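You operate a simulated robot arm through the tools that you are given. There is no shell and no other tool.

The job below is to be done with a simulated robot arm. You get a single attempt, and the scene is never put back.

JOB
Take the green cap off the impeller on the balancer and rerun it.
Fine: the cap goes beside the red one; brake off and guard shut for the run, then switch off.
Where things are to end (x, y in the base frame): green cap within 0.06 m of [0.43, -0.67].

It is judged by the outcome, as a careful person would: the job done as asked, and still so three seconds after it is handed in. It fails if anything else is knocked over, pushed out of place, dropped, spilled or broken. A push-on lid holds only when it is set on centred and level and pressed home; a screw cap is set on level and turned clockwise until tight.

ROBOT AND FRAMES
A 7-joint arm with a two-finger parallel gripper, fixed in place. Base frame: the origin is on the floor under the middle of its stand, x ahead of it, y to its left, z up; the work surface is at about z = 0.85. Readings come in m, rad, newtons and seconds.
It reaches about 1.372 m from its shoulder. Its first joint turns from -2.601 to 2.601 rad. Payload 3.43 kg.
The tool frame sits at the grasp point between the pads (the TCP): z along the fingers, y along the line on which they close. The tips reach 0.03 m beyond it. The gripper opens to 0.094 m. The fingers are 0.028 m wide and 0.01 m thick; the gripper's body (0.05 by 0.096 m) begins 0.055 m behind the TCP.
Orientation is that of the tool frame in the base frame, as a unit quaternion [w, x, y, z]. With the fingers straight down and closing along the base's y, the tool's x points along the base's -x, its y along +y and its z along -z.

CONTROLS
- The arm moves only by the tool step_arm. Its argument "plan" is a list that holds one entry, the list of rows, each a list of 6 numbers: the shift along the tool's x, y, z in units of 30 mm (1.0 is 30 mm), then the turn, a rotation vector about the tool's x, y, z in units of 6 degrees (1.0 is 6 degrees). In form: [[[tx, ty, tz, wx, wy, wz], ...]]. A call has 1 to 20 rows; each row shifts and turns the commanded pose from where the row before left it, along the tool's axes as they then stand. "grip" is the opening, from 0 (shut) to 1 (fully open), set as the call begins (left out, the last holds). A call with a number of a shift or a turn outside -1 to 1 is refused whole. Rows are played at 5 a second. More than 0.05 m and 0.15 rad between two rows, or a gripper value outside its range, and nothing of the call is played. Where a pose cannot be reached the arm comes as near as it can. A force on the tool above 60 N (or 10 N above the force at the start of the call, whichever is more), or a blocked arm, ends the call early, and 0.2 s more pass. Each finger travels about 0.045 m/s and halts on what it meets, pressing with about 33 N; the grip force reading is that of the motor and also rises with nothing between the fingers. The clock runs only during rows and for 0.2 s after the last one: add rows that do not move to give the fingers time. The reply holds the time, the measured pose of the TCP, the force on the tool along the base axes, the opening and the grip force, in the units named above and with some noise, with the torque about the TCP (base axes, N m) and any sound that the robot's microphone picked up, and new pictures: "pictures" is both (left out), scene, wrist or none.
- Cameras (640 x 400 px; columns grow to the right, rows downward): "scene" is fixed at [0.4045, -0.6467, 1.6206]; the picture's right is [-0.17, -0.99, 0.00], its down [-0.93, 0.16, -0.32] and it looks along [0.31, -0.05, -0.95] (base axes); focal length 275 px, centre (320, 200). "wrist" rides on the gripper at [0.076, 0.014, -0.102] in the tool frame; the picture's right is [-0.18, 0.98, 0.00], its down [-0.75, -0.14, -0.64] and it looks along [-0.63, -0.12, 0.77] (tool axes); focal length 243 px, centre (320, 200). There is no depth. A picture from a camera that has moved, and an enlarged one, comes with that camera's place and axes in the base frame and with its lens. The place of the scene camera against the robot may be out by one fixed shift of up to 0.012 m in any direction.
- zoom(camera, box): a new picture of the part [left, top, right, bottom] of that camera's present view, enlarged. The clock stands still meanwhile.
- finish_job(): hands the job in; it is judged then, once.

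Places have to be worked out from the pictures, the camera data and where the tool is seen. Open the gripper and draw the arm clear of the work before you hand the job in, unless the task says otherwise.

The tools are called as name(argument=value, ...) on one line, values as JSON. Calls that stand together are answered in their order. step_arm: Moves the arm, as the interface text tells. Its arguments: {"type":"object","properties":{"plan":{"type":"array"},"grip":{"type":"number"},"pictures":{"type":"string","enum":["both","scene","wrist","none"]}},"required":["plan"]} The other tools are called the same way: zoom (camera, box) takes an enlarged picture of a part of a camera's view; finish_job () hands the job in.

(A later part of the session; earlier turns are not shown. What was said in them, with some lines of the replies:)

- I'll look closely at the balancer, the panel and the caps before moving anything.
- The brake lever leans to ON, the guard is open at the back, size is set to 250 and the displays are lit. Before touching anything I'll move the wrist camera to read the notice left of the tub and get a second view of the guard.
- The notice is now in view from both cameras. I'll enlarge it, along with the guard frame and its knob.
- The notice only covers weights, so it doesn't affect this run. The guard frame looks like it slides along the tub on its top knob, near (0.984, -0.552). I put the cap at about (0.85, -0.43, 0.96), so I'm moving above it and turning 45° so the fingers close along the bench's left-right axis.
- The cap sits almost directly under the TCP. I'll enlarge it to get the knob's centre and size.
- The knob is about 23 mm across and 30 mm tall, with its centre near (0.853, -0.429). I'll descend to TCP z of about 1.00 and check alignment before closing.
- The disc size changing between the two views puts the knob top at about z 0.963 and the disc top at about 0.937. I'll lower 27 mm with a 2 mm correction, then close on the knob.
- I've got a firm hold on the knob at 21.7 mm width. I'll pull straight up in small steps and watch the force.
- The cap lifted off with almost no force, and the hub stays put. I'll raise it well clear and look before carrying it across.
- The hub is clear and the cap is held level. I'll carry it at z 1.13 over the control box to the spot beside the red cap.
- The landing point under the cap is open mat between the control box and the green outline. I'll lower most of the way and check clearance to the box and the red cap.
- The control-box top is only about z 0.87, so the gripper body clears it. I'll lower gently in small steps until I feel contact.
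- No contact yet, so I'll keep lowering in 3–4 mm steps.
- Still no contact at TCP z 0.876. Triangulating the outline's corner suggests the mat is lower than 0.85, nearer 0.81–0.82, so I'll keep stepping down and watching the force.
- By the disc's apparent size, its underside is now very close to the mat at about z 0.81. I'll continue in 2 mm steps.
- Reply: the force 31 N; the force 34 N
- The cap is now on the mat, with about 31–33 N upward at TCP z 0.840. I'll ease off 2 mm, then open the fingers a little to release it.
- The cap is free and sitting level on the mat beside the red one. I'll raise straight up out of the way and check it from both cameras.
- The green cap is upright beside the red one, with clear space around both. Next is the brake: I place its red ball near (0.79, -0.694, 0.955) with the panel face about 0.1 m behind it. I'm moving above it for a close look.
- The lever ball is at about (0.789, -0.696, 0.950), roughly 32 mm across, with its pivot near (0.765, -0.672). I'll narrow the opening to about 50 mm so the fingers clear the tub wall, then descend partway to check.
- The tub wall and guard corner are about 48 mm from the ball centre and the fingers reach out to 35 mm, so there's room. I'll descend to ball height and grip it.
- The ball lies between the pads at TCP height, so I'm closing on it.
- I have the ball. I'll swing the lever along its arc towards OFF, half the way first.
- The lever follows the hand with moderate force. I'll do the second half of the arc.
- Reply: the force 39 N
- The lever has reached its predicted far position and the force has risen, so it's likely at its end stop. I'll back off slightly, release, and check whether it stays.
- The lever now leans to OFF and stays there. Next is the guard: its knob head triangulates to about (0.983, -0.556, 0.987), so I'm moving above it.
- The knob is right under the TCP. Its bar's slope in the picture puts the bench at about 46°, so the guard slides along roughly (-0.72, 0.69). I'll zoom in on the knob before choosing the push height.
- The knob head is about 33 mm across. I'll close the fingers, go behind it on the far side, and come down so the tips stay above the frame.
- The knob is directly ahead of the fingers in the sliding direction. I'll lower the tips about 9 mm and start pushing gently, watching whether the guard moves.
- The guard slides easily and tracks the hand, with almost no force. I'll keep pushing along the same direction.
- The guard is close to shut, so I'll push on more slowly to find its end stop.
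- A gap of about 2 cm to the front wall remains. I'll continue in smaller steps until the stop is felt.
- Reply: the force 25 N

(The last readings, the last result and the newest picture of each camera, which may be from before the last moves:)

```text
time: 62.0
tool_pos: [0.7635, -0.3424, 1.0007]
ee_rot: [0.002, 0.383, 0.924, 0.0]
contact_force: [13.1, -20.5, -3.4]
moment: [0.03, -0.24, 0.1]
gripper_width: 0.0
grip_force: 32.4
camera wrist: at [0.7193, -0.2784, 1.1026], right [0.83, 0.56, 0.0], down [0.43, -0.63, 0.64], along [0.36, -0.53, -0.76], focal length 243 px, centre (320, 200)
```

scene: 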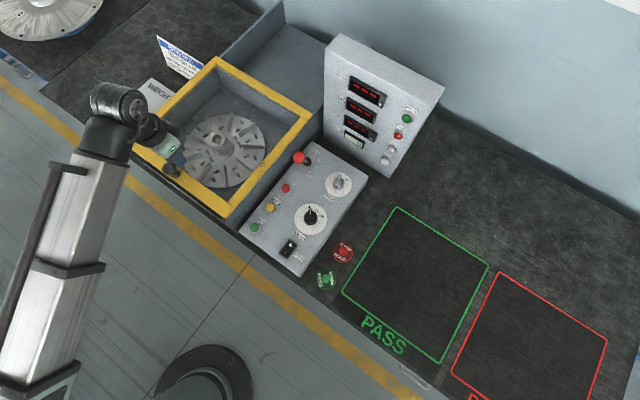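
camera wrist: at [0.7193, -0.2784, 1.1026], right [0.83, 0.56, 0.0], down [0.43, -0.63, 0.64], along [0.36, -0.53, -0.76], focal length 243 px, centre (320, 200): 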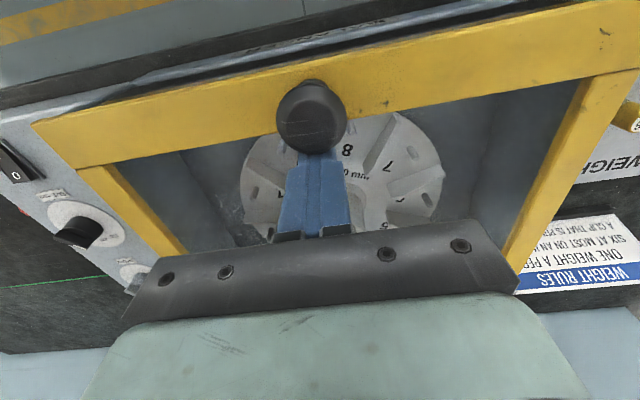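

A reaction of about 24 N along the slide has appeared, which suggests the end stop. I'll check how the frame sits on the tub.

zoom(camera="wrist", box=[0, 0, 640, 240])

zoom(camera="scene", box=[120, 40, 330, 240])

```text
1.00 times, centred on (320, 120) of wrist (not enlarged: the box is as wide or as high as the picture)
camera zoom: at [0.7193, -0.2784, 1.1026], right [0.83, 0.56, 0.0], down [0.43, -0.63, 0.64], along [0.36, -0.53, -0.76], focal length 243 px, centre (320, 280)
```

zoom: 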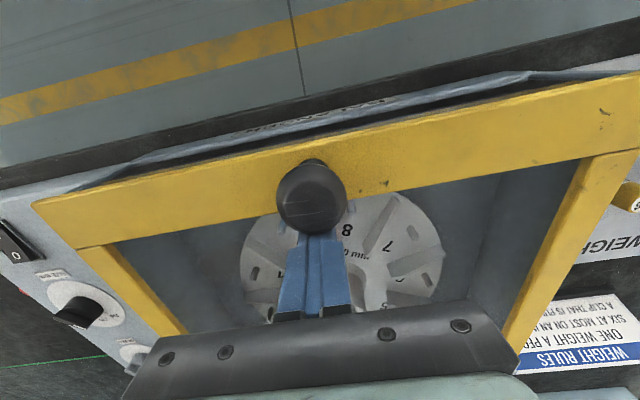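

```text
2.00 times, centred on (225, 140) of scene
camera zoom: at [0.4045, -0.6467, 1.6206], right [-0.17, -0.99, 0.0], down [-0.93, 0.16, -0.32], along [0.31, -0.05, -0.95], focal length 549 px, centre (510, 320)
```

zoom: 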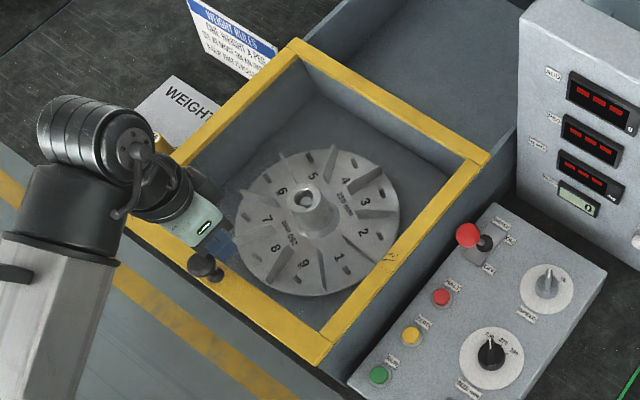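

step_arm(plan=[[[0.05, 0, 0, 0, 0, 0], [0, 0, 0, 0, 0, 0]]], pictures="none")

```text
time: 62.6
tool_pos: [0.7636, -0.3434, 1.0002]
ee_rot: [0.004, 0.384, 0.923, -0.001]
contact_force: [23.9, -36.3, 8.9]
moment: [-0.39, 0.26, 0.09]
gripper_width: 0.0001
grip_force: 33.2
```

The force rose with no further movement, so the guard is at its stop. I'll back the fingers off the knob and raise, then check that the guard stays put.

step_arm(plan=[[[-0.35, 0, 0, 0, 0, 0], [-0.35, 0, 0, 0, 0, 0], [0, 0, -0.8, 0, 0, 0], [0, 0, -0.9, 0, 0, 0], [0, 0, -0.9, 0, 0, 0], [0, 0, -0.9, 0, 0, 0], [0, 0, -0.9, 0, 0, 0], [0, 0, 0, 0, 0, 0]]])

zoom(camera="scene", box=[120, 40, 330, 240])

```text
time: 64.4
tool_pos: [0.7798, -0.3547, 1.1312]
ee_rot: [-0.001, 0.383, 0.924, 0.0]
contact_force: [0.7, -0.1, -0.9]
moment: [-0.02, -0.01, 0.01]
gripper_width: 0.0001
grip_force: 32.7
camera wrist: at [0.7348, -0.2907, 1.2339], right [0.82, 0.57, 0.0], down [0.43, -0.63, 0.64], along [0.36, -0.53, -0.77], focal length 243 px, centre (320, 200)
```

scene: 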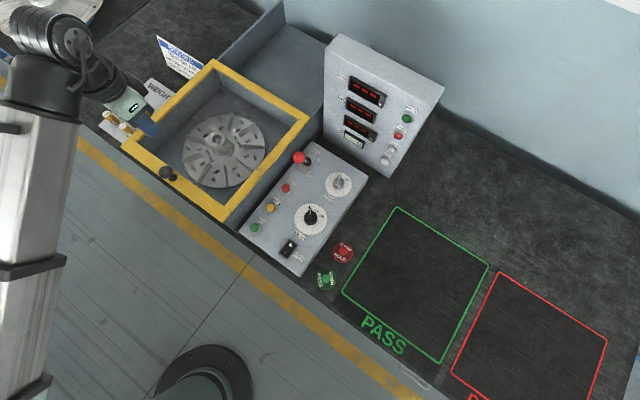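
wrist: 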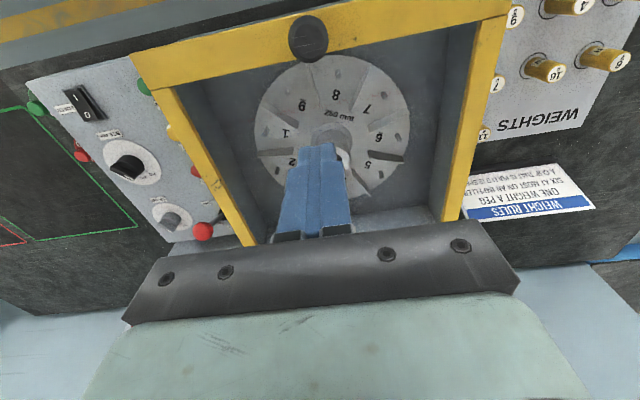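

```text
2.00 times, centred on (225, 140) of scene
camera zoom: at [0.4045, -0.6467, 1.6206], right [-0.17, -0.99, 0.0], down [-0.93, 0.16, -0.32], along [0.31, -0.05, -0.95], focal length 549 px, centre (510, 320)
```

zoom: 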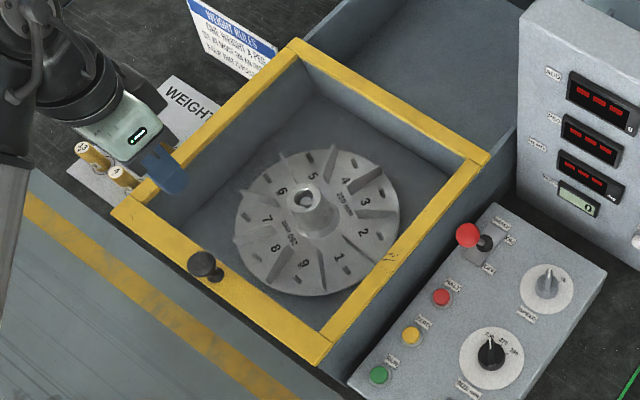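

The guard stays shut and the brake is off. The RUN button is near (0.607, -0.493, 0.855), close to the tub wall and guard. I'll move above it and turn 90° so the gripper's narrow side faces the wall.

step_arm(plan=[[[0.1017, -0.9167, 0, 0, 0, 0], [0.1017, -0.9167, 0, 0, 0, 0], [0.1017, -0.9167, 0, 0, 0, 0], [0.1017, -0.9167, 0, 0, 0, 0], [0.1017, -0.9167, 0, 0, 0, 0], [0.1017, -0.9167, 0, 0, 0, 0], [0.1017, -0.9167, 0, 0, 0, 0], [0.1017, -0.9167, 0, 0, 0, 0], [0, 0, 0, 0, 0, -1.0], [0, 0, 0, 0, 0, -1.0], [0, 0, 0, 0, 0, -1.0], [0, 0, 0, 0, 0, -1.0], [0, 0, 0, 0, 0, -1.0], [0, 0, 0, 0, 0, -1.0], [0, 0, 0, 0, 0, -1.0], [0, 0, 0, 0, 0, -1.0], [0, 0, 0, 0, 0, -1.0], [0, 0, 0, 0, 0, -1.0], [0, 0, 0, 0, 0, 0]]], pictures="none")

step_arm(plan=[[[0, 0, 0, 0, 0, -1.0], [0, 0, 0, 0, 0, -1.0], [0, 0, 0, 0, 0, -1.0], [0, 0, 0, 0, 0, -1.0], [0, 0, 0, 0, 0, -0.8], [0, 0, 0, 0, 0, 0]]])

```text
time: 66.9
tool_pos: [0.6064, -0.4937, 1.1326]
ee_rot: [0.003, 0.217, 0.976, -0.001]
contact_force: [-0.5, -2.1, -3.7]
moment: [0.14, -0.25, 0.16]
gripper_width: 0.0
grip_force: 32.5
stopped in row 12: the force on the tool passed its limit at 70 N (the readings are from after the stop); the commanded pose is now the measured one
```

```text
time: 68.3
tool_pos: [0.6063, -0.4925, 1.1324]
ee_rot: [0.003, -0.034, 0.999, -0.001]
contact_force: [0.0, 0.2, 0.5]
moment: [-0.02, -0.03, 0.0]
gripper_width: 0.0
grip_force: 32.9
camera wrist: at [0.5277, -0.4834, 1.2352], right [0.12, 0.99, 0.0], down [0.76, -0.09, 0.65], along [0.64, -0.08, -0.76], focal length 243 px, centre (320, 200)
```

scene: 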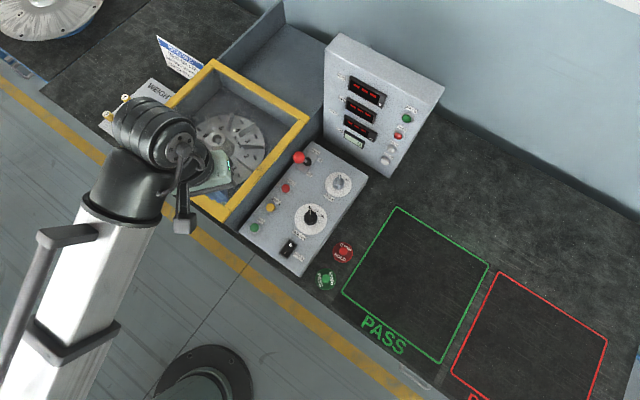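
wrist: 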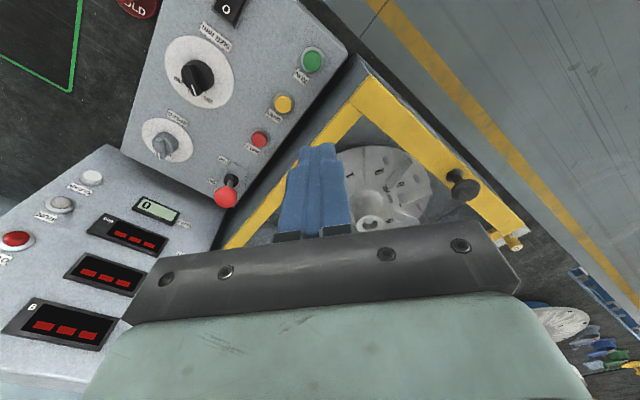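

A force spike stopped the turn in mid-air with nothing nearby. It was probably the wrist links, and the readings are back to zero with the scene unchanged. I'll continue the remaining turn slowly in smaller steps.

step_arm(plan=[[[0, 0, 0, 0, 0, -0.5], [0, 0, 0, 0, 0, -0.5], [0, 0, 0, 0, 0, -0.5], [0, 0, 0, 0, 0, -0.5], [0, 0, 0, 0, 0, -0.5], [0, 0, 0, 0, 0, -0.5], [0, 0, 0, 0, 0, -0.5], [0, 0, 0, 0, 0, -0.5], [0, 0, 0, 0, 0, -0.5], [0, 0, 0, 0, 0, -0.5], [0, 0, 0, 0, 0, -0.5], [0, 0, 0, 0, 0, -0.5], [0, 0, 0, 0, 0, -0.5], [0, 0, 0, 0, 0, -0.4], [0, 0, 0, 0, 0, 0]]])

```text
time: 71.5
tool_pos: [0.6059, -0.4947, 1.1324]
ee_rot: [0.002, -0.385, 0.923, -0.003]
contact_force: [0.6, 0.2, 0.2]
moment: [0.0, 0.0, 0.03]
gripper_width: 0.0
grip_force: 33.1
camera wrist: at [0.5409, -0.5371, 1.2343], right [-0.57, 0.82, -0.01], down [0.63, 0.44, 0.64], along [0.53, 0.36, -0.76], focal length 243 px, centre (320, 200)
```

scene: 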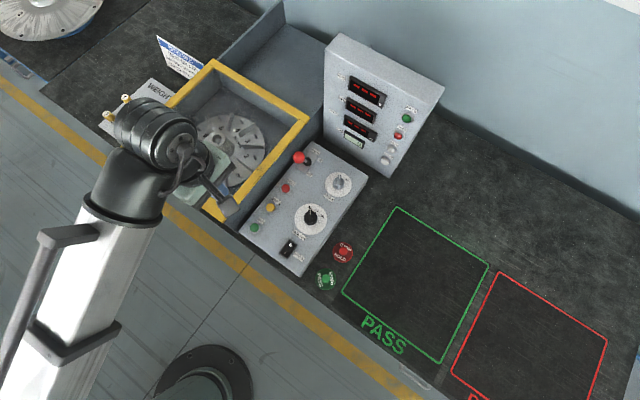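
wrist: 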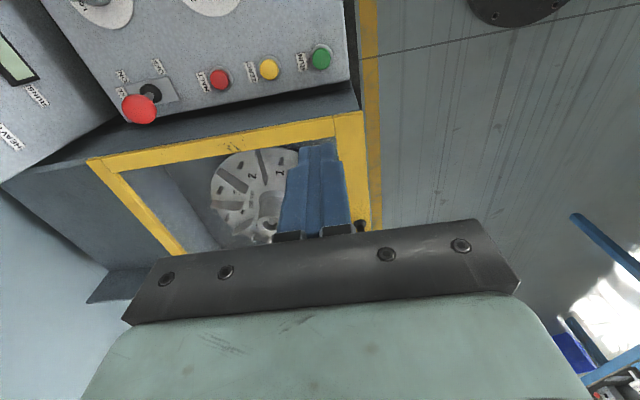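

RUN triangulates to about (0.591, -0.502, 0.877), and the guard edge is about 47 mm to its side, so the narrow side of the gripper clears. I'll descend partway over it and re-check alignment.

step_arm(plan=[[[0.13, 0.033, 0.6, 0, 0, 0], [0.13, 0.033, 0.9, 0, 0, 0], [0.13, 0.033, 0.9, 0, 0, 0], [0.13, 0.033, 0.9, 0, 0, 0], [0, 0, 0.9, 0, 0, 0], [0, 0, 0.8, 0, 0, 0], [0, 0, 0, 0, 0, 0]]])

zoom(camera="wrist", box=[220, 50, 420, 210])

```text
time: 73.1
tool_pos: [0.5923, -0.5025, 0.9832]
ee_rot: [0.002, -0.384, 0.923, -0.002]
contact_force: [-1.1, -0.4, 0.4]
moment: [-0.02, -0.02, -0.01]
gripper_width: 0.0
grip_force: 32.9
camera wrist: at [0.5265, -0.5454, 1.0859], right [-0.57, 0.82, -0.01], down [0.63, 0.44, 0.64], along [0.53, 0.36, -0.76], focal length 243 px, centre (320, 200)
```

scene: 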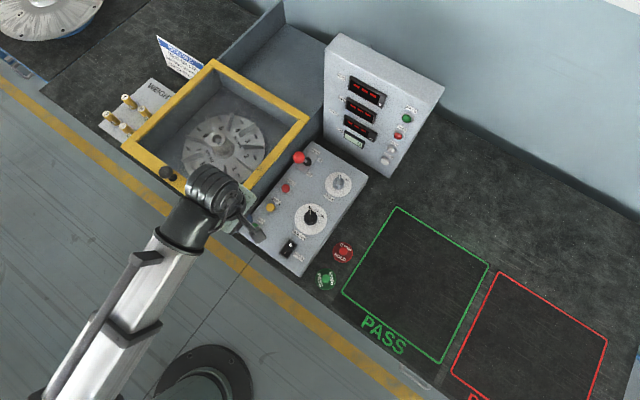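
wrist: 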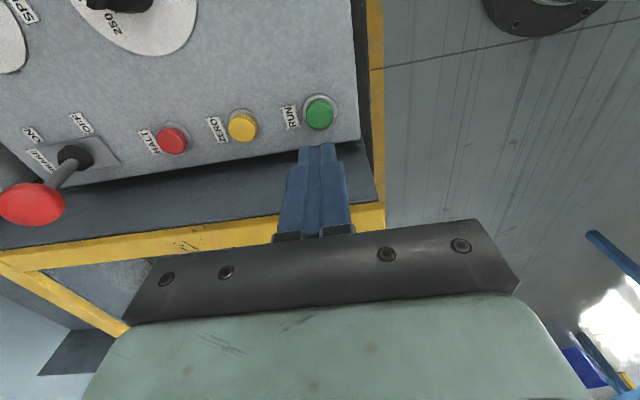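

```text
2.50 times, centred on (320, 130) of wrist
camera zoom: at [0.5265, -0.5454, 1.0859], right [-0.57, 0.82, -0.01], down [0.63, 0.44, 0.64], along [0.53, 0.36, -0.76], focal length 606 px, centre (320, 375)
```

zoom: 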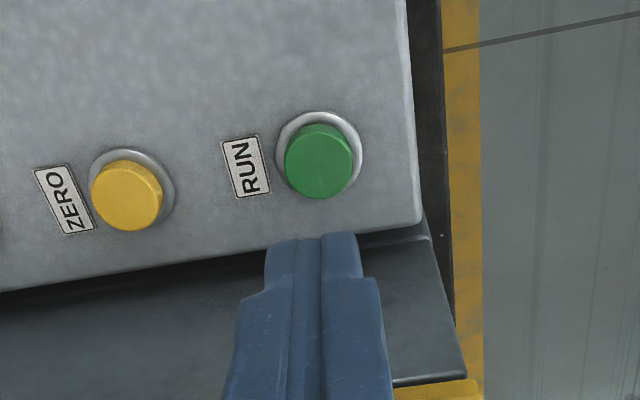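

The finger tips line up with RUN, whose top I estimate at z 0.885–0.89. I'll descend to just above it and then press in small steps.

step_arm(plan=[[[0.03, 0, 0.6, 0, 0, 0], [0.03, 0, 0.6, 0, 0, 0], [0, 0, 0.5, 0, 0, 0], [0, 0, 0, 0, 0, 0]]], pictures="wrist")

zoom(camera="wrist", box=[220, 80, 420, 210])

```text
time: 74.1
tool_pos: [0.591, -0.5033, 0.932]
ee_rot: [0.003, -0.384, 0.923, -0.003]
contact_force: [-0.1, 0.4, 0.1]
moment: [0.0, 0.04, 0.01]
gripper_width: 0.0
grip_force: 33.1
camera wrist: at [0.5267, -0.547, 1.0343], right [-0.57, 0.82, -0.01], down [0.63, 0.44, 0.64], along [0.53, 0.36, -0.76], focal length 243 px, centre (320, 200)
```

wrist: 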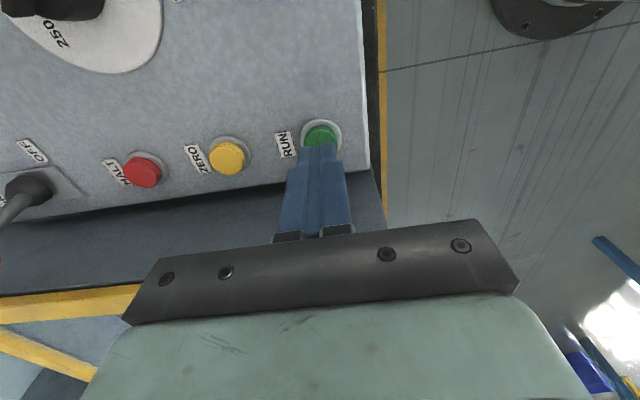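

```text
3.08 times, centred on (320, 145) of wrist
camera zoom: at [0.5267, -0.547, 1.0343], right [-0.57, 0.82, -0.01], down [0.63, 0.44, 0.64], along [0.53, 0.36, -0.76], focal length 746 px, centre (320, 369)
```

zoom: 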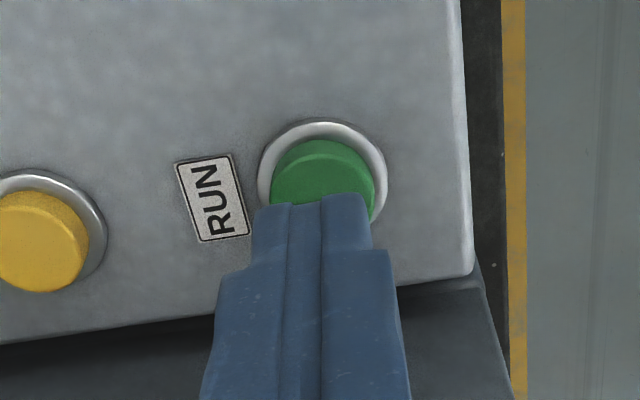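

step_arm(plan=[[[0.02, 0.08, 0, 0, 0, 0], [0, 0, 0.15, 0, 0, 0], [0, 0, 0.15, 0, 0, 0], [0, 0, 0, 0, 0, 0]]], pictures="wrist")

zoom(camera="wrist", box=[220, 80, 420, 210])

```text
time: 75.1
tool_pos: [0.5902, -0.5017, 0.9229]
ee_rot: [0.002, -0.384, 0.923, -0.003]
contact_force: [-0.1, -0.2, 0.8]
moment: [0.04, -0.03, -0.03]
gripper_width: 0.0
grip_force: 33.2
camera wrist: at [0.5249, -0.5453, 1.0254], right [-0.57, 0.82, -0.01], down [0.63, 0.44, 0.64], along [0.53, 0.36, -0.76], focal length 243 px, centre (320, 200)
```

wrist: 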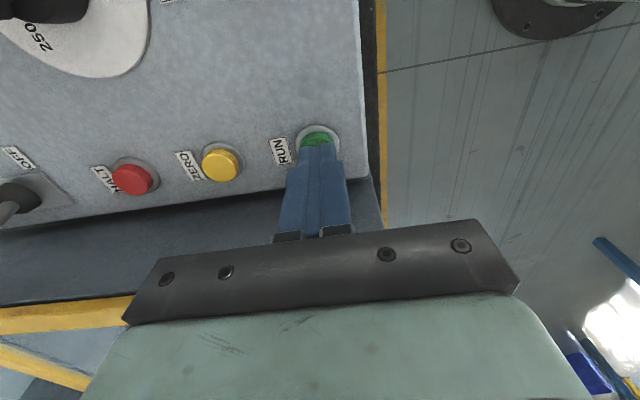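

```text
3.08 times, centred on (320, 145) of wrist
camera zoom: at [0.5249, -0.5453, 1.0254], right [-0.57, 0.82, -0.01], down [0.63, 0.44, 0.64], along [0.53, 0.36, -0.76], focal length 746 px, centre (320, 369)
```

zoom: 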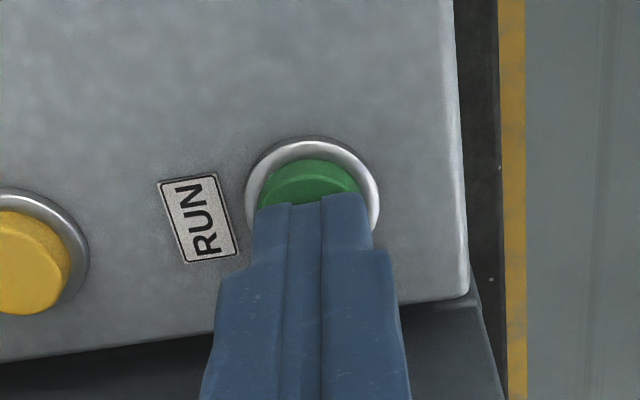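

The tips are centred over RUN. I'll keep stepping down until it presses.

step_arm(plan=[[[0, 0, 0.12, 0, 0, 0], [0, 0, 0.12, 0, 0, 0], [0, 0, 0, 0, 0, 0]]], pictures="none")

step_arm(plan=[[[0, 0, 0.1, 0, 0, 0], [0, 0, 0, 0, 0, 0]]], pictures="none")

step_arm(plan=[[[0, 0, 0.1, 0, 0, 0], [0, 0, 0, 0, 0, 0]]], pictures="both")

```text
time: 75.9
tool_pos: [0.5911, -0.5019, 0.9145]
ee_rot: [0.002, -0.384, 0.923, -0.002]
contact_force: [0.0, 0.6, 0.9]
moment: [0.0, 0.0, -0.03]
gripper_width: 0.0
grip_force: 32.6
```

```text
time: 76.5
tool_pos: [0.5913, -0.5042, 0.9121]
ee_rot: [0.002, -0.385, 0.923, -0.002]
contact_force: [-0.8, 0.9, 0.9]
moment: [0.02, 0.03, 0.0]
gripper_width: 0.0001
grip_force: 33.0
```

```text
time: 77.1
tool_pos: [0.5911, -0.5032, 0.9082]
ee_rot: [0.002, -0.384, 0.923, -0.003]
contact_force: [-1.9, 3.8, 8.4]
moment: [0.08, 0.02, 0.03]
gripper_width: 0.0001
grip_force: 32.3
heard: click
camera wrist: at [0.5257, -0.5466, 1.0107], right [-0.57, 0.82, -0.01], down [0.63, 0.44, 0.64], along [0.53, 0.36, -0.76], focal length 243 px, centre (320, 200)
```

scene: 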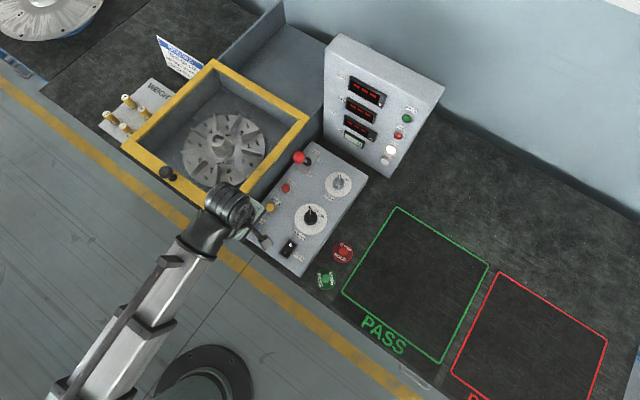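
wrist: 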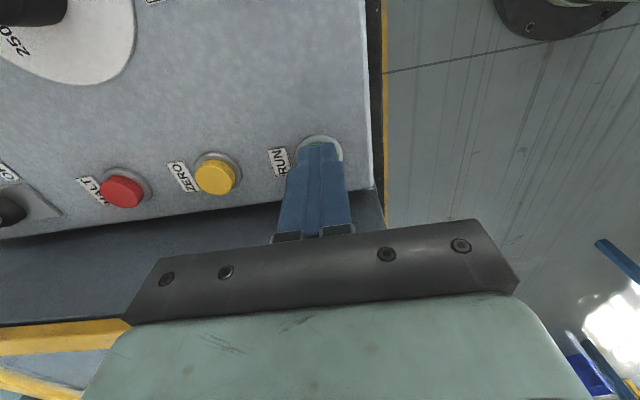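

I heard a click, and the RUN lamp on the panel looks lit. I'll lift clear of the button and watch the run.

step_arm(plan=[[[0, 0, -0.5, 0, 0, 0], [0, 0, -0.9, 0, 0, 0], [0, 0, -0.9, 0, 0, 0], [0, 0, 0, 0, 0, 0]]])

zoom(camera="scene", box=[310, 40, 450, 180])

zoom(camera="scene", box=[130, 50, 330, 220])

```text
time: 78.1
tool_pos: [0.5893, -0.5019, 0.9783]
ee_rot: [0.002, -0.384, 0.923, -0.003]
contact_force: [-0.1, -0.5, -0.1]
moment: [0.02, -0.02, -0.01]
gripper_width: 0.0003
grip_force: 32.8
camera wrist: at [0.524, -0.5458, 1.0806], right [-0.57, 0.82, -0.01], down [0.63, 0.44, 0.64], along [0.53, 0.36, -0.76], focal length 243 px, centre (320, 200)
```

scene: 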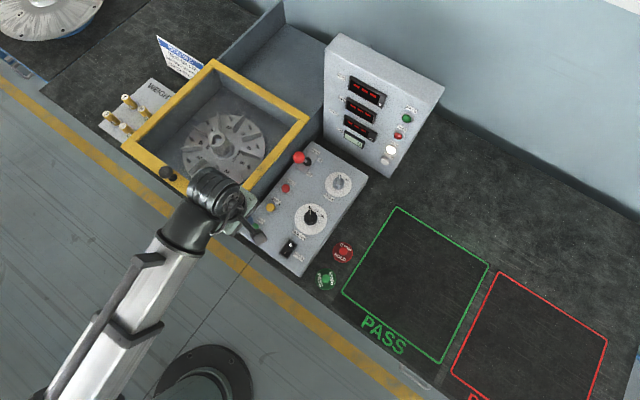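
wrist: 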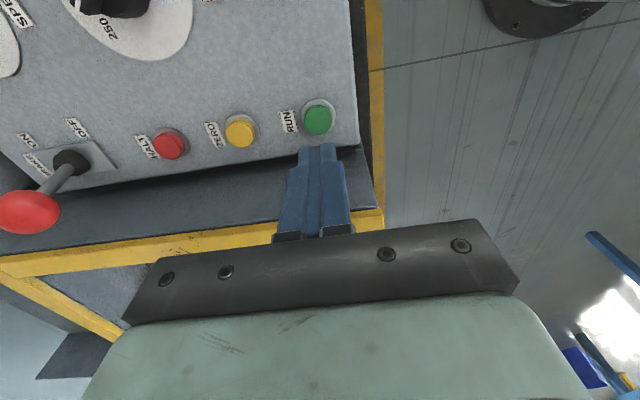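

```text
2.86 times, centred on (380, 110) of scene
camera zoom: at [0.4045, -0.6467, 1.6206], right [-0.17, -0.99, 0.0], down [-0.93, 0.16, -0.32], along [0.31, -0.05, -0.95], focal length 785 px, centre (149, 457)
```

zoom: 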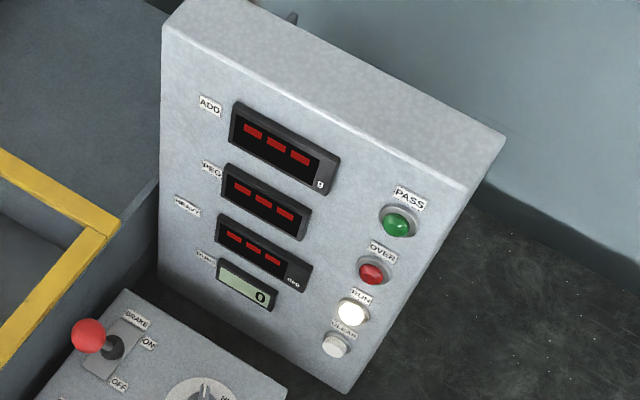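

```text
2.35 times, centred on (230, 135) of scene
camera zoom: at [0.4045, -0.6467, 1.6206], right [-0.17, -0.99, 0.0], down [-0.93, 0.16, -0.32], along [0.31, -0.05, -0.95], focal length 646 px, centre (532, 353)
```

zoom: 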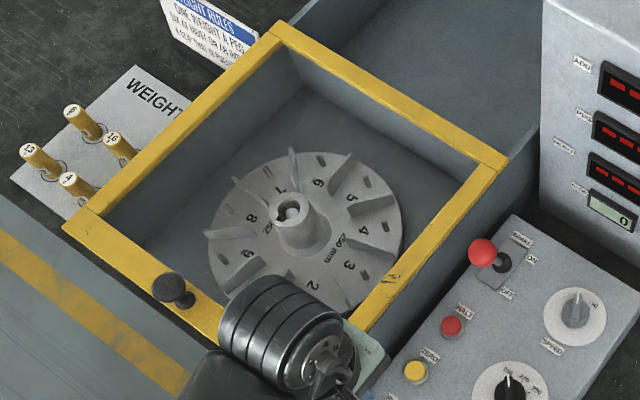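

The RUN lamp is lit and the impeller is turning under the shut guard. While it runs I'll drift over towards the POWER rocker, staying well above it, and wait.

step_arm(plan=[[[0.724, -0.142, -0.3, 0, 0, 0], [0.724, -0.142, -0.3, 0, 0, 0], [0.724, -0.142, -0.3, 0, 0, 0], [0.724, -0.142, -0.3, 0, 0, 0], [0.724, -0.142, -0.3, 0, 0, 0], [0, 0, 0, 0, 0, 0], [0, 0, 0, 0, 0, 0], [0, 0, 0, 0, 0, 0], [0, 0, 0, 0, 0, 0], [0, 0, 0, 0, 0, 0], [0, 0, 0, 0, 0, 0], [0, 0, 0, 0, 0, 0], [0, 0, 0, 0, 0, 0]]])

zoom(camera="scene", box=[310, 40, 450, 180])

zoom(camera="wrist", box=[200, 0, 440, 180])

```text
time: 80.9
tool_pos: [0.5302, -0.5943, 1.0204]
ee_rot: [0.002, -0.384, 0.923, -0.003]
contact_force: [0.2, 0.4, 0.2]
moment: [0.01, 0.03, -0.02]
gripper_width: 0.0003
grip_force: 33.5
camera wrist: at [0.4654, -0.6375, 1.1229], right [-0.57, 0.82, -0.01], down [0.63, 0.44, 0.64], along [0.53, 0.36, -0.76], focal length 243 px, centre (320, 200)
```

scene: 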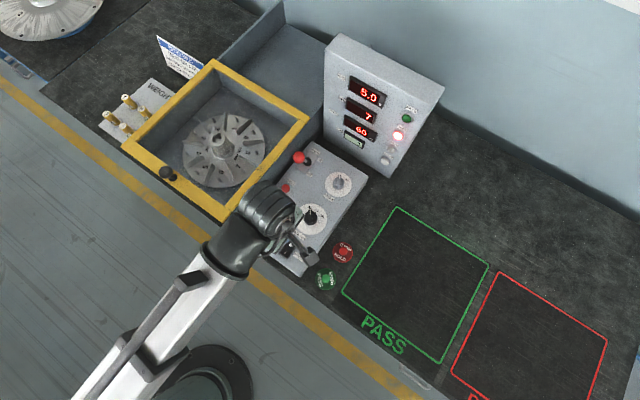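
wrist: 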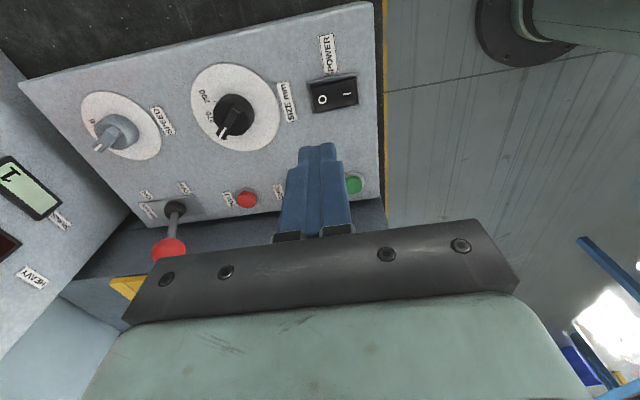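

```text
2.86 times, centred on (380, 110) of scene
camera zoom: at [0.4045, -0.6467, 1.6206], right [-0.17, -0.99, 0.0], down [-0.93, 0.16, -0.32], along [0.31, -0.05, -0.95], focal length 785 px, centre (149, 457)
```

zoom: 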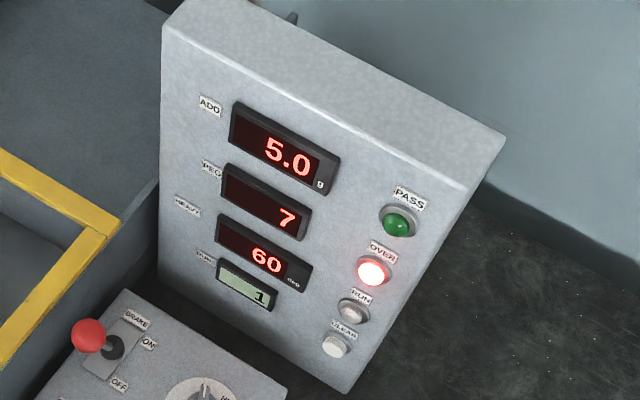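

```text
2.22 times, centred on (320, 90) of wrist
camera zoom: at [0.4654, -0.6375, 1.1229], right [-0.57, 0.82, -0.01], down [0.63, 0.44, 0.64], along [0.53, 0.36, -0.76], focal length 539 px, centre (320, 444)
```

zoom: 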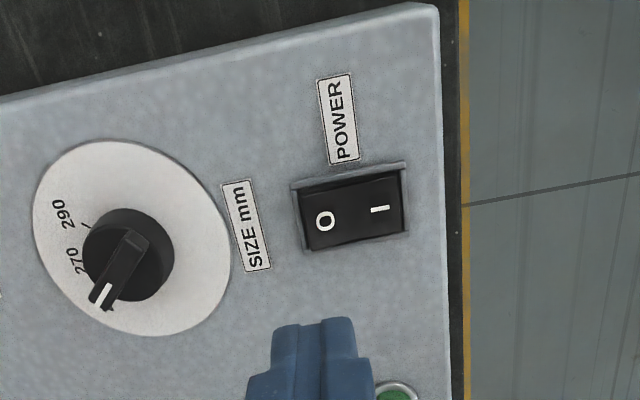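

The run is complete. The counter shows 1, the RUN lamp is off, and the result is OVER (5.0 g at peg 7, 60°). Now I'll switch off: the "O" end of the rocker is almost directly under the tips, so I'll descend to just above it.

step_arm(plan=[[[0.06, 0.07, 0.5, 0, 0, 0], [0, 0, 0.8, 0, 0, 0], [0, 0, 0.8, 0, 0, 0], [0, 0, 0.6, 0, 0, 0], [0, 0, 0, 0, 0, 0]]])

zoom(camera="wrist", box=[220, 60, 420, 200])

zoom(camera="scene", box=[130, 50, 330, 220])

```text
time: 82.1
tool_pos: [0.5278, -0.5941, 0.94]
ee_rot: [0.002, -0.385, 0.923, -0.003]
contact_force: [0.4, -0.1, -0.8]
moment: [0.01, 0.01, 0.0]
gripper_width: 0.0
grip_force: 33.1
camera wrist: at [0.4616, -0.6383, 1.0422], right [-0.57, 0.82, -0.01], down [0.63, 0.44, 0.64], along [0.53, 0.36, -0.76], focal length 243 px, centre (320, 200)
```

scene: 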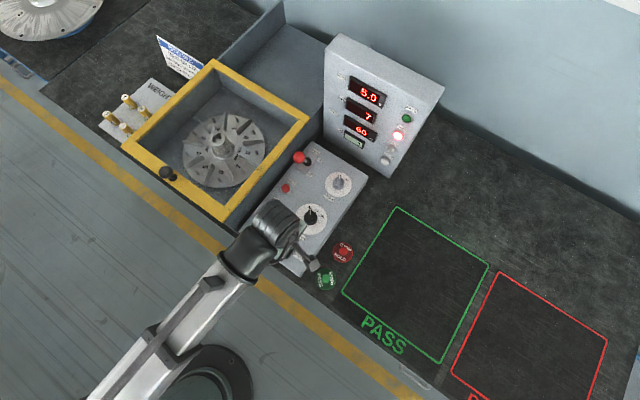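
wrist: 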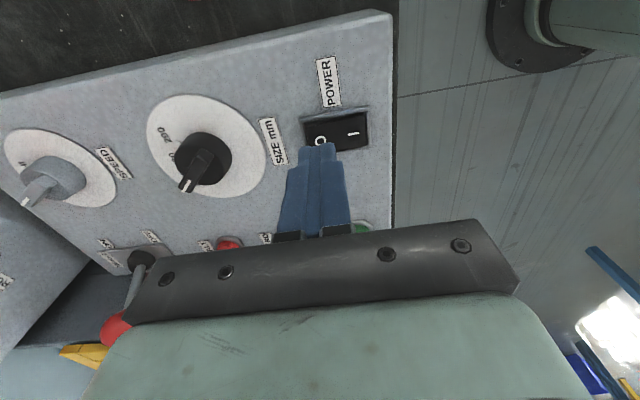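

```text
2.86 times, centred on (320, 130) of wrist
camera zoom: at [0.4616, -0.6383, 1.0422], right [-0.57, 0.82, -0.01], down [0.63, 0.44, 0.64], along [0.53, 0.36, -0.76], focal length 693 px, centre (320, 400)
```

zoom: 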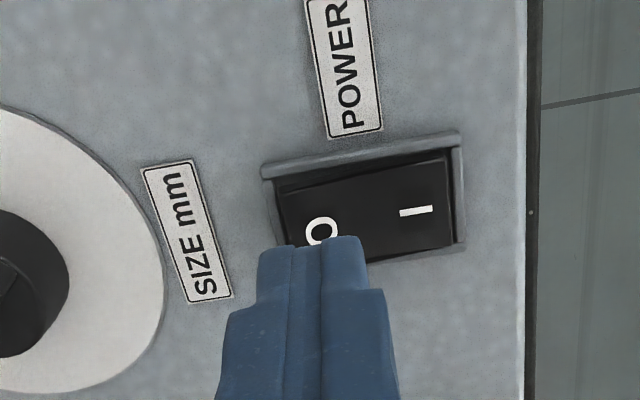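

```text
2.35 times, centred on (230, 135) of scene
camera zoom: at [0.4045, -0.6467, 1.6206], right [-0.17, -0.99, 0.0], down [-0.93, 0.16, -0.32], along [0.31, -0.05, -0.95], focal length 646 px, centre (532, 353)
```

zoom: 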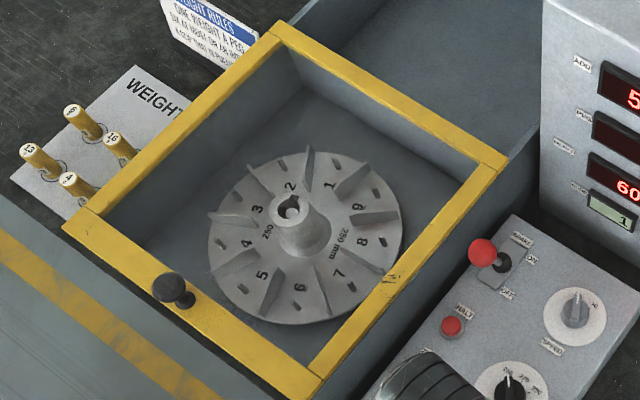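

The impeller has stopped and the tips are on line with the "O". I'll press down in small steps.

step_arm(plan=[[[0, 0.03, 0.3, 0, 0, 0], [0, 0, 0.3, 0, 0, 0], [0, 0, 0, 0, 0, 0]]], pictures="none")

step_arm(plan=[[[0, 0, 0.12, 0, 0, 0], [0, 0, 0, 0, 0, 0]]], pictures="none")

step_arm(plan=[[[0, 0, 0.1, 0, 0, 0], [0, 0, 0, 0, 0, 0]]], pictures="both")

```text
time: 82.9
tool_pos: [0.5254, -0.5932, 0.9214]
ee_rot: [0.002, -0.385, 0.923, -0.003]
contact_force: [1.0, -0.9, 0.1]
moment: [-0.01, 0.04, -0.02]
gripper_width: 0.0
grip_force: 33.8
```

```text
time: 83.5
tool_pos: [0.5248, -0.5944, 0.9183]
ee_rot: [0.002, -0.385, 0.923, -0.003]
contact_force: [-1.1, -0.3, -0.8]
moment: [0.01, 0.01, -0.05]
gripper_width: 0.0
grip_force: 33.5
```

```text
time: 84.1
tool_pos: [0.5256, -0.5944, 0.9151]
ee_rot: [0.002, -0.385, 0.923, -0.002]
contact_force: [0.3, 1.0, -0.2]
moment: [-0.01, -0.04, 0.01]
gripper_width: 0.0002
grip_force: 33.1
camera wrist: at [0.4598, -0.6376, 1.0181], right [-0.57, 0.82, -0.01], down [0.63, 0.44, 0.64], along [0.53, 0.36, -0.76], focal length 243 px, centre (320, 200)
```

scene: 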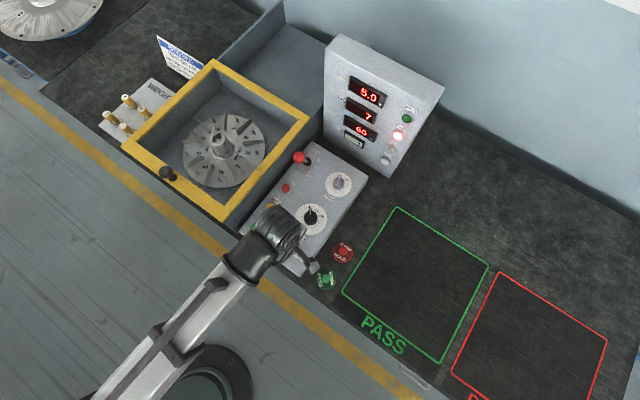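
wrist: 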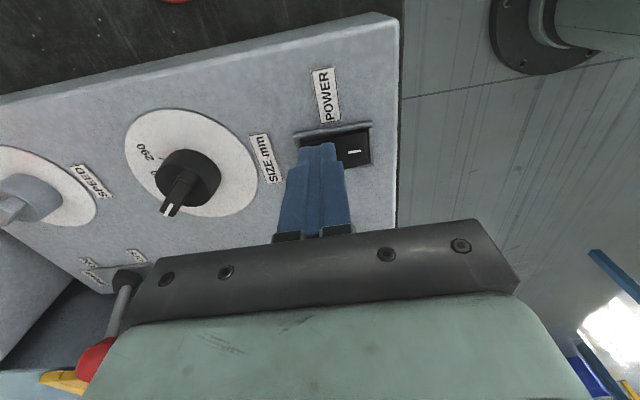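

step_arm(plan=[[[0, 0, 0.1, 0, 0, 0], [0, 0, 0, 0, 0, 0]]], pictures="none")

step_arm(plan=[[[0, 0, 0.08, 0, 0, 0], [0, 0, 0, 0, 0, 0]]], pictures="none")

zoom(camera="wrist", box=[240, 80, 400, 200])

```text
time: 84.7
tool_pos: [0.5246, -0.593, 0.9133]
ee_rot: [0.002, -0.385, 0.923, -0.003]
contact_force: [0.0, -0.1, -1.0]
moment: [0.0, 0.01, -0.02]
gripper_width: 0.0001
grip_force: 33.0
```

```text
time: 85.3
tool_pos: [0.5257, -0.5937, 0.9109]
ee_rot: [0.002, -0.384, 0.923, -0.003]
contact_force: [-0.8, -0.2, 0.5]
moment: [0.0, 0.06, 0.01]
gripper_width: 0.0
grip_force: 32.8
```

```text
3.33 times, centred on (320, 140) of wrist
camera zoom: at [0.4602, -0.6371, 1.0138], right [-0.57, 0.82, -0.01], down [0.63, 0.44, 0.64], along [0.53, 0.36, -0.76], focal length 809 px, centre (320, 400)
```

zoom: 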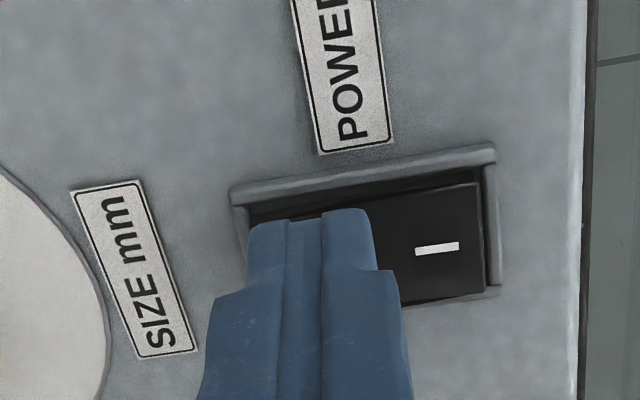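

The tip's outer edge is close to the bezel lip, so I'll shift 1.5 mm towards the rocker's middle and continue pressing.

step_arm(plan=[[[0, 0.05, 0, 0, 0, 0], [0, 0, 0.08, 0, 0, 0], [0, 0, 0, 0, 0, 0]]], pictures="none")

step_arm(plan=[[[0, 0, 0.08, 0, 0, 0], [0, 0, 0, 0, 0, 0]]], pictures="none")

step_arm(plan=[[[0, 0, 0.08, 0, 0, 0], [0, 0, 0, 0, 0, 0]]], pictures="both")

```text
time: 86.1
tool_pos: [0.5245, -0.5928, 0.9087]
ee_rot: [0.001, -0.385, 0.923, -0.002]
contact_force: [0.1, -1.8, 7.6]
moment: [-0.03, 0.07, 0.04]
gripper_width: 0.0
grip_force: 33.1
heard: click
```

```text
time: 86.7
tool_pos: [0.525, -0.5931, 0.9095]
ee_rot: [0.003, -0.385, 0.923, -0.005]
contact_force: [5.0, -1.6, 49.3]
moment: [0.24, 0.15, -0.03]
gripper_width: 0.0
grip_force: 33.0
```

```text
time: 87.1
tool_pos: [0.5253, -0.5922, 0.9092]
ee_rot: [0.002, -0.385, 0.923, -0.004]
contact_force: [-2.4, 3.5, 21.1]
moment: [0.27, 0.19, 0.02]
gripper_width: 0.0002
grip_force: 33.2
stopped in row 1: the force on the tool passed its limit at 66 N (the readings are from after the stop); the commanded pose is now the measured one
camera wrist: at [0.4595, -0.6362, 1.0121], right [-0.57, 0.82, -0.01], down [0.62, 0.44, 0.65], along [0.54, 0.36, -0.76], focal length 243 px, centre (320, 200)
```

scene: 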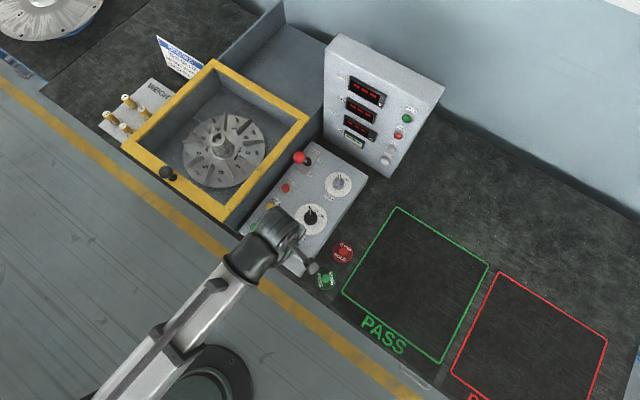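
wrist: 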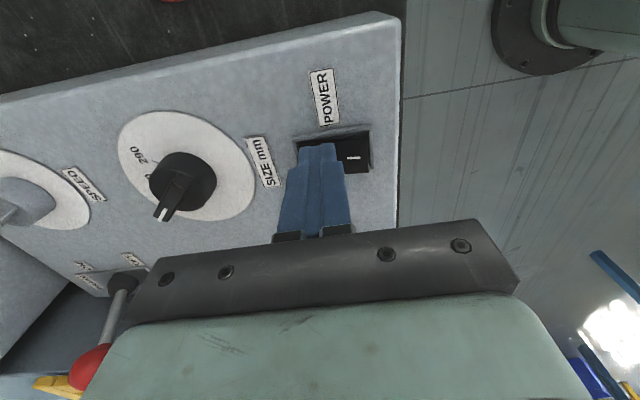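

I heard a click, and the readings and the OVER lamp have gone out. I'll lift off and verify the rocker position.

step_arm(plan=[[[0, 0, -0.3, 0, 0, 0], [0, 0, -0.8, 0, 0, 0], [0, 0, -0.9, 0, 0, 0], [0, 0, -0.9, 0, 0, 0], [0, 0, -0.8, 0, 0, 0], [0, 0, 0, 0, 0, 0]]])

zoom(camera="wrist", box=[200, 0, 440, 180])

zoom(camera="scene", box=[310, 40, 450, 180])

```text
time: 88.5
tool_pos: [0.5214, -0.5916, 1.0197]
ee_rot: [0.003, -0.385, 0.923, -0.005]
contact_force: [-0.1, 0.0, 0.2]
moment: [0.05, -0.04, -0.02]
gripper_width: 0.0
grip_force: 32.8
camera wrist: at [0.4552, -0.636, 1.1213], right [-0.57, 0.82, -0.01], down [0.62, 0.44, 0.65], along [0.54, 0.36, -0.76], focal length 243 px, centre (320, 200)
```

scene: 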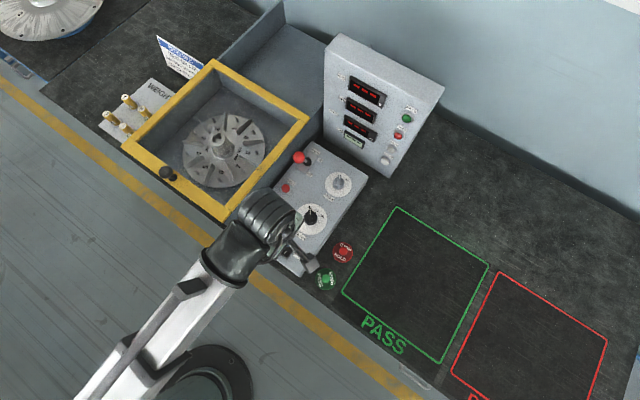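
wrist: 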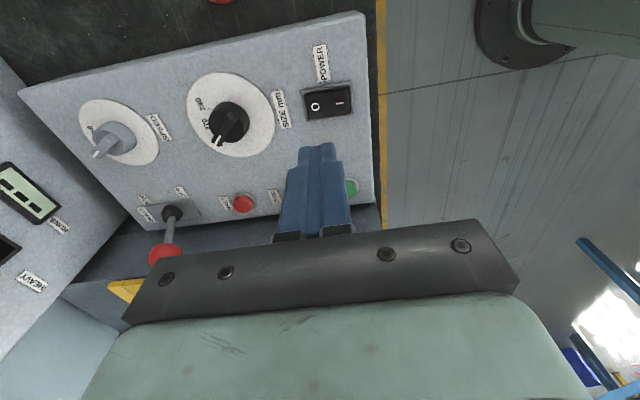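

```text
2.22 times, centred on (320, 90) of wrist
camera zoom: at [0.4552, -0.636, 1.1213], right [-0.57, 0.82, -0.01], down [0.62, 0.44, 0.65], along [0.54, 0.36, -0.76], focal length 539 px, centre (320, 444)
```

zoom: 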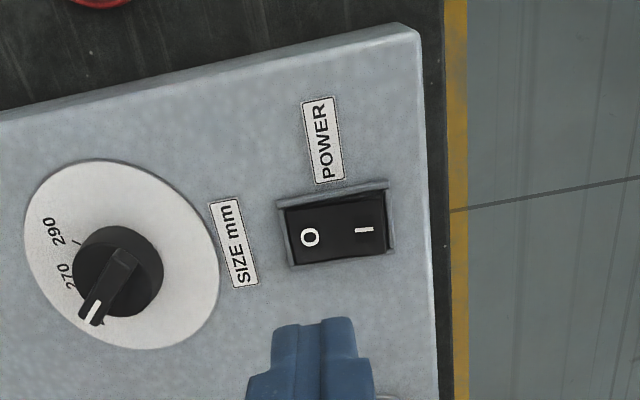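

```text
2.86 times, centred on (380, 110) of scene
camera zoom: at [0.4045, -0.6467, 1.6206], right [-0.17, -0.99, 0.0], down [-0.93, 0.16, -0.32], along [0.31, -0.05, -0.95], focal length 785 px, centre (149, 457)
```

zoom: 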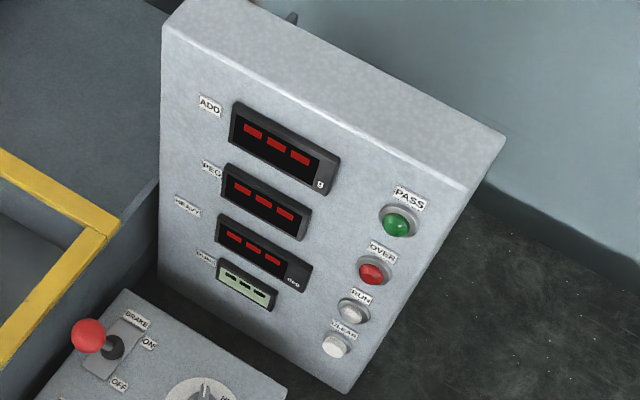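

All displays, including the RUNS counter, now show dashes, and the rocker is down on its "O" side, so the power is off. I'll raise the arm, draw it back off the bench and open the gripper.

step_arm(plan=[[[0, 0, -0.8, 0, 0, 0], [0, 0, -0.8, 0, 0, 0], [0, 0, -0.8, 0, 0, 0], [0, 0, -0.8, 0, 0, 0], [0, 0, -0.8, 0, 0, 0], [0, 0.7, -0.2, 0, 0, 0], [0, 0.7, -0.2, 0, 0, 0], [0, 0.7, 0, 0, 0, 0], [0, 0.7, 0, 0, 0, 0], [0, 0.7, 0, 0, 0, 0], [0, 0.7, 0, 0, 0, 0], [0, 0.7, 0, 0, 0, 0], [0, 0, 0, 0, 0, 0]]])

```text
time: 91.3
tool_pos: [0.4273, -0.503, 1.1098]
ee_rot: [0.003, -0.385, 0.923, -0.009]
contact_force: [1.0, -0.2, 0.0]
moment: [-0.01, -0.01, 0.01]
gripper_width: 0.0
grip_force: 33.0
out of reach, approached as far as the arm can: row 8, 9, 10, 11, 12
camera wrist: at [0.3616, -0.5468, 1.2115], right [-0.57, 0.82, -0.02], down [0.62, 0.44, 0.65], along [0.54, 0.35, -0.76], focal length 243 px, centre (320, 200)
```

scene: 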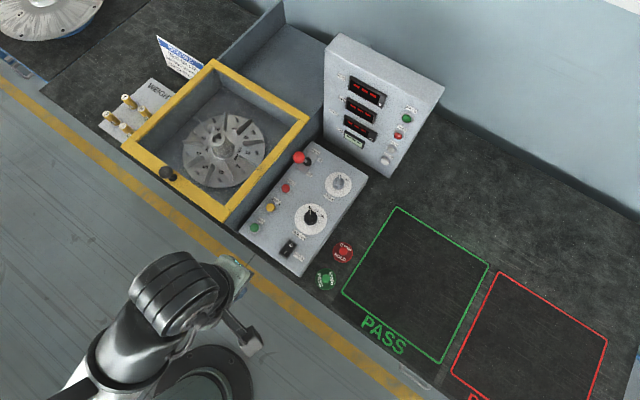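
wrist: 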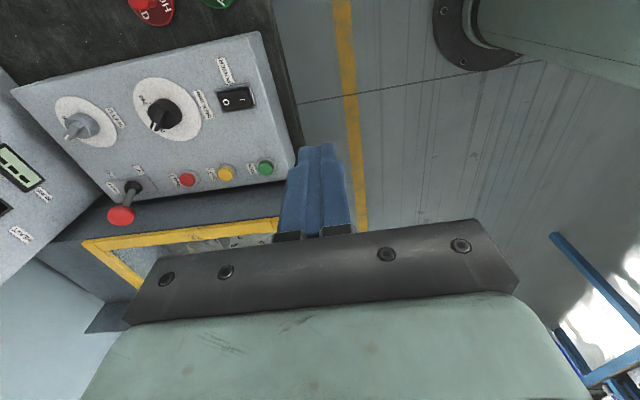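

The arm is off the bench, with nothing under it but floor. I'll open the gripper here and check the whole scene once more.

step_arm(plan=[[[0, 0, 0, 0, 0, 0], [0, 0, 0, 0, 0, 0], [0, 0, 0, 0, 0, 0], [0, 0, 0, 0, 0, 0], [0, 0, 0, 0, 0, 0], [0, 0, 0, 0, 0, 0]]], grip=1.0)

zoom(camera="scene", box=[220, 120, 400, 310])

zoom(camera="scene", box=[90, 20, 330, 230])

zoom(camera="scene", box=[265, 230, 365, 310])

```text
time: 92.7
tool_pos: [0.4276, -0.5037, 1.1093]
ee_rot: [0.004, -0.384, 0.923, -0.01]
contact_force: [0.1, 0.3, 0.7]
moment: [-0.01, 0.0, 0.02]
gripper_width: 0.0943
grip_force: 0.0
camera wrist: at [0.3616, -0.5468, 1.2116], right [-0.57, 0.82, -0.02], down [0.62, 0.44, 0.65], along [0.54, 0.35, -0.76], focal length 243 px, centre (320, 200)
```

scene: 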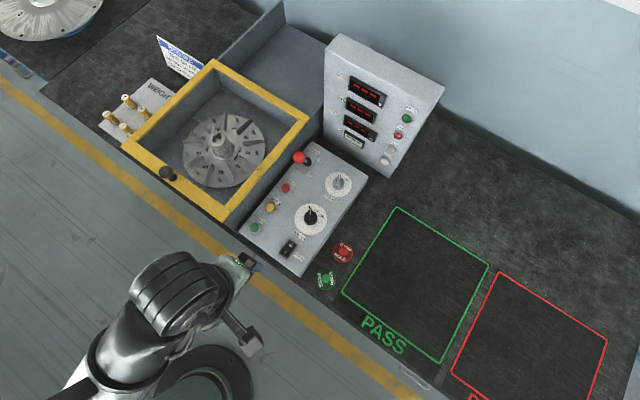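
wrist: 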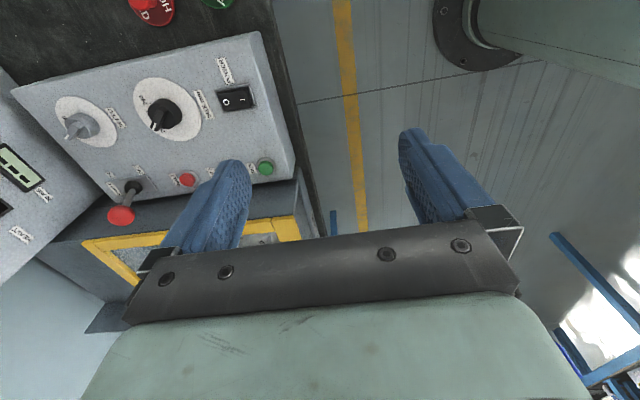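

```text
2.11 times, centred on (310, 215) of scene
camera zoom: at [0.4045, -0.6467, 1.6206], right [-0.17, -0.99, 0.0], down [-0.93, 0.16, -0.32], along [0.31, -0.05, -0.95], focal length 578 px, centre (341, 168)
```

zoom: 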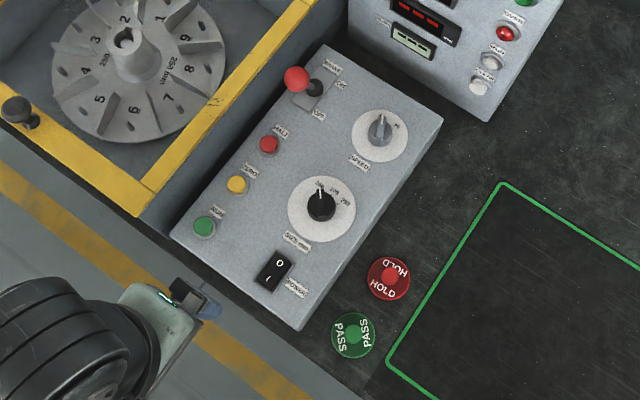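

```text
1.90 times, centred on (210, 125) of scene
camera zoom: at [0.4045, -0.6467, 1.6206], right [-0.17, -0.99, 0.0], down [-0.93, 0.16, -0.32], along [0.31, -0.05, -0.95], focal length 523 px, centre (530, 343)
```

zoom: 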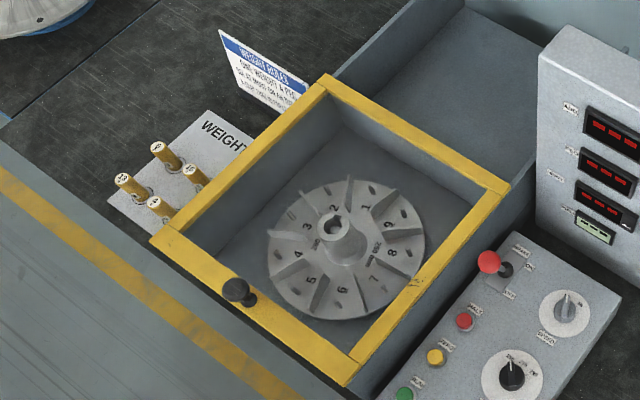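

```text
5.00 times, centred on (315, 270) of scene
camera zoom: at [0.4045, -0.6467, 1.6206], right [-0.17, -0.99, 0.0], down [-0.93, 0.16, -0.32], along [0.31, -0.05, -0.95], focal length 1373 px, centre (345, -150)
```

zoom: 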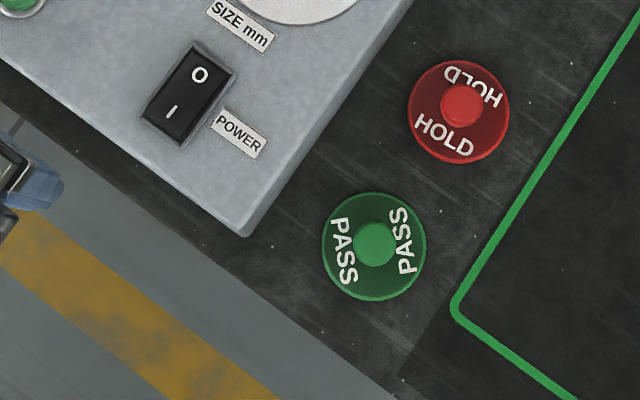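

The final pictures show what was asked: the green cap is level beside the red one, the brake is off, the guard is shut, the impeller is at rest and the power is at O. The pegs, notice and dials are undisturbed and the arm is clear with the gripper open, so I'm handing it in.

finish_job()

```text
The job is handed in.
```

The green PASS cap is off the impeller and the rerun is done, but **the impeller came up OVER, not PASS**. The display asked for 5.0 g at peg 7, with the heavy spot at 60°. I didn't add any weight, since you only asked for the rerun.

- **Cap:** it's sitting level beside the red HOLD cap, at about (0.43, -0.67).
- **Run:** I put the brake off and slid the guard fully shut before pressing RUN. The run finished by itself, and the counter went from 0 to 1.
- **Power:** it's switched off at the rocker, and the displays have cleared. The brake is still off and the guard is still shut.

The arm stopped itself once on a force spike while turning in mid-air. I saw nothing near it and nothing had moved.
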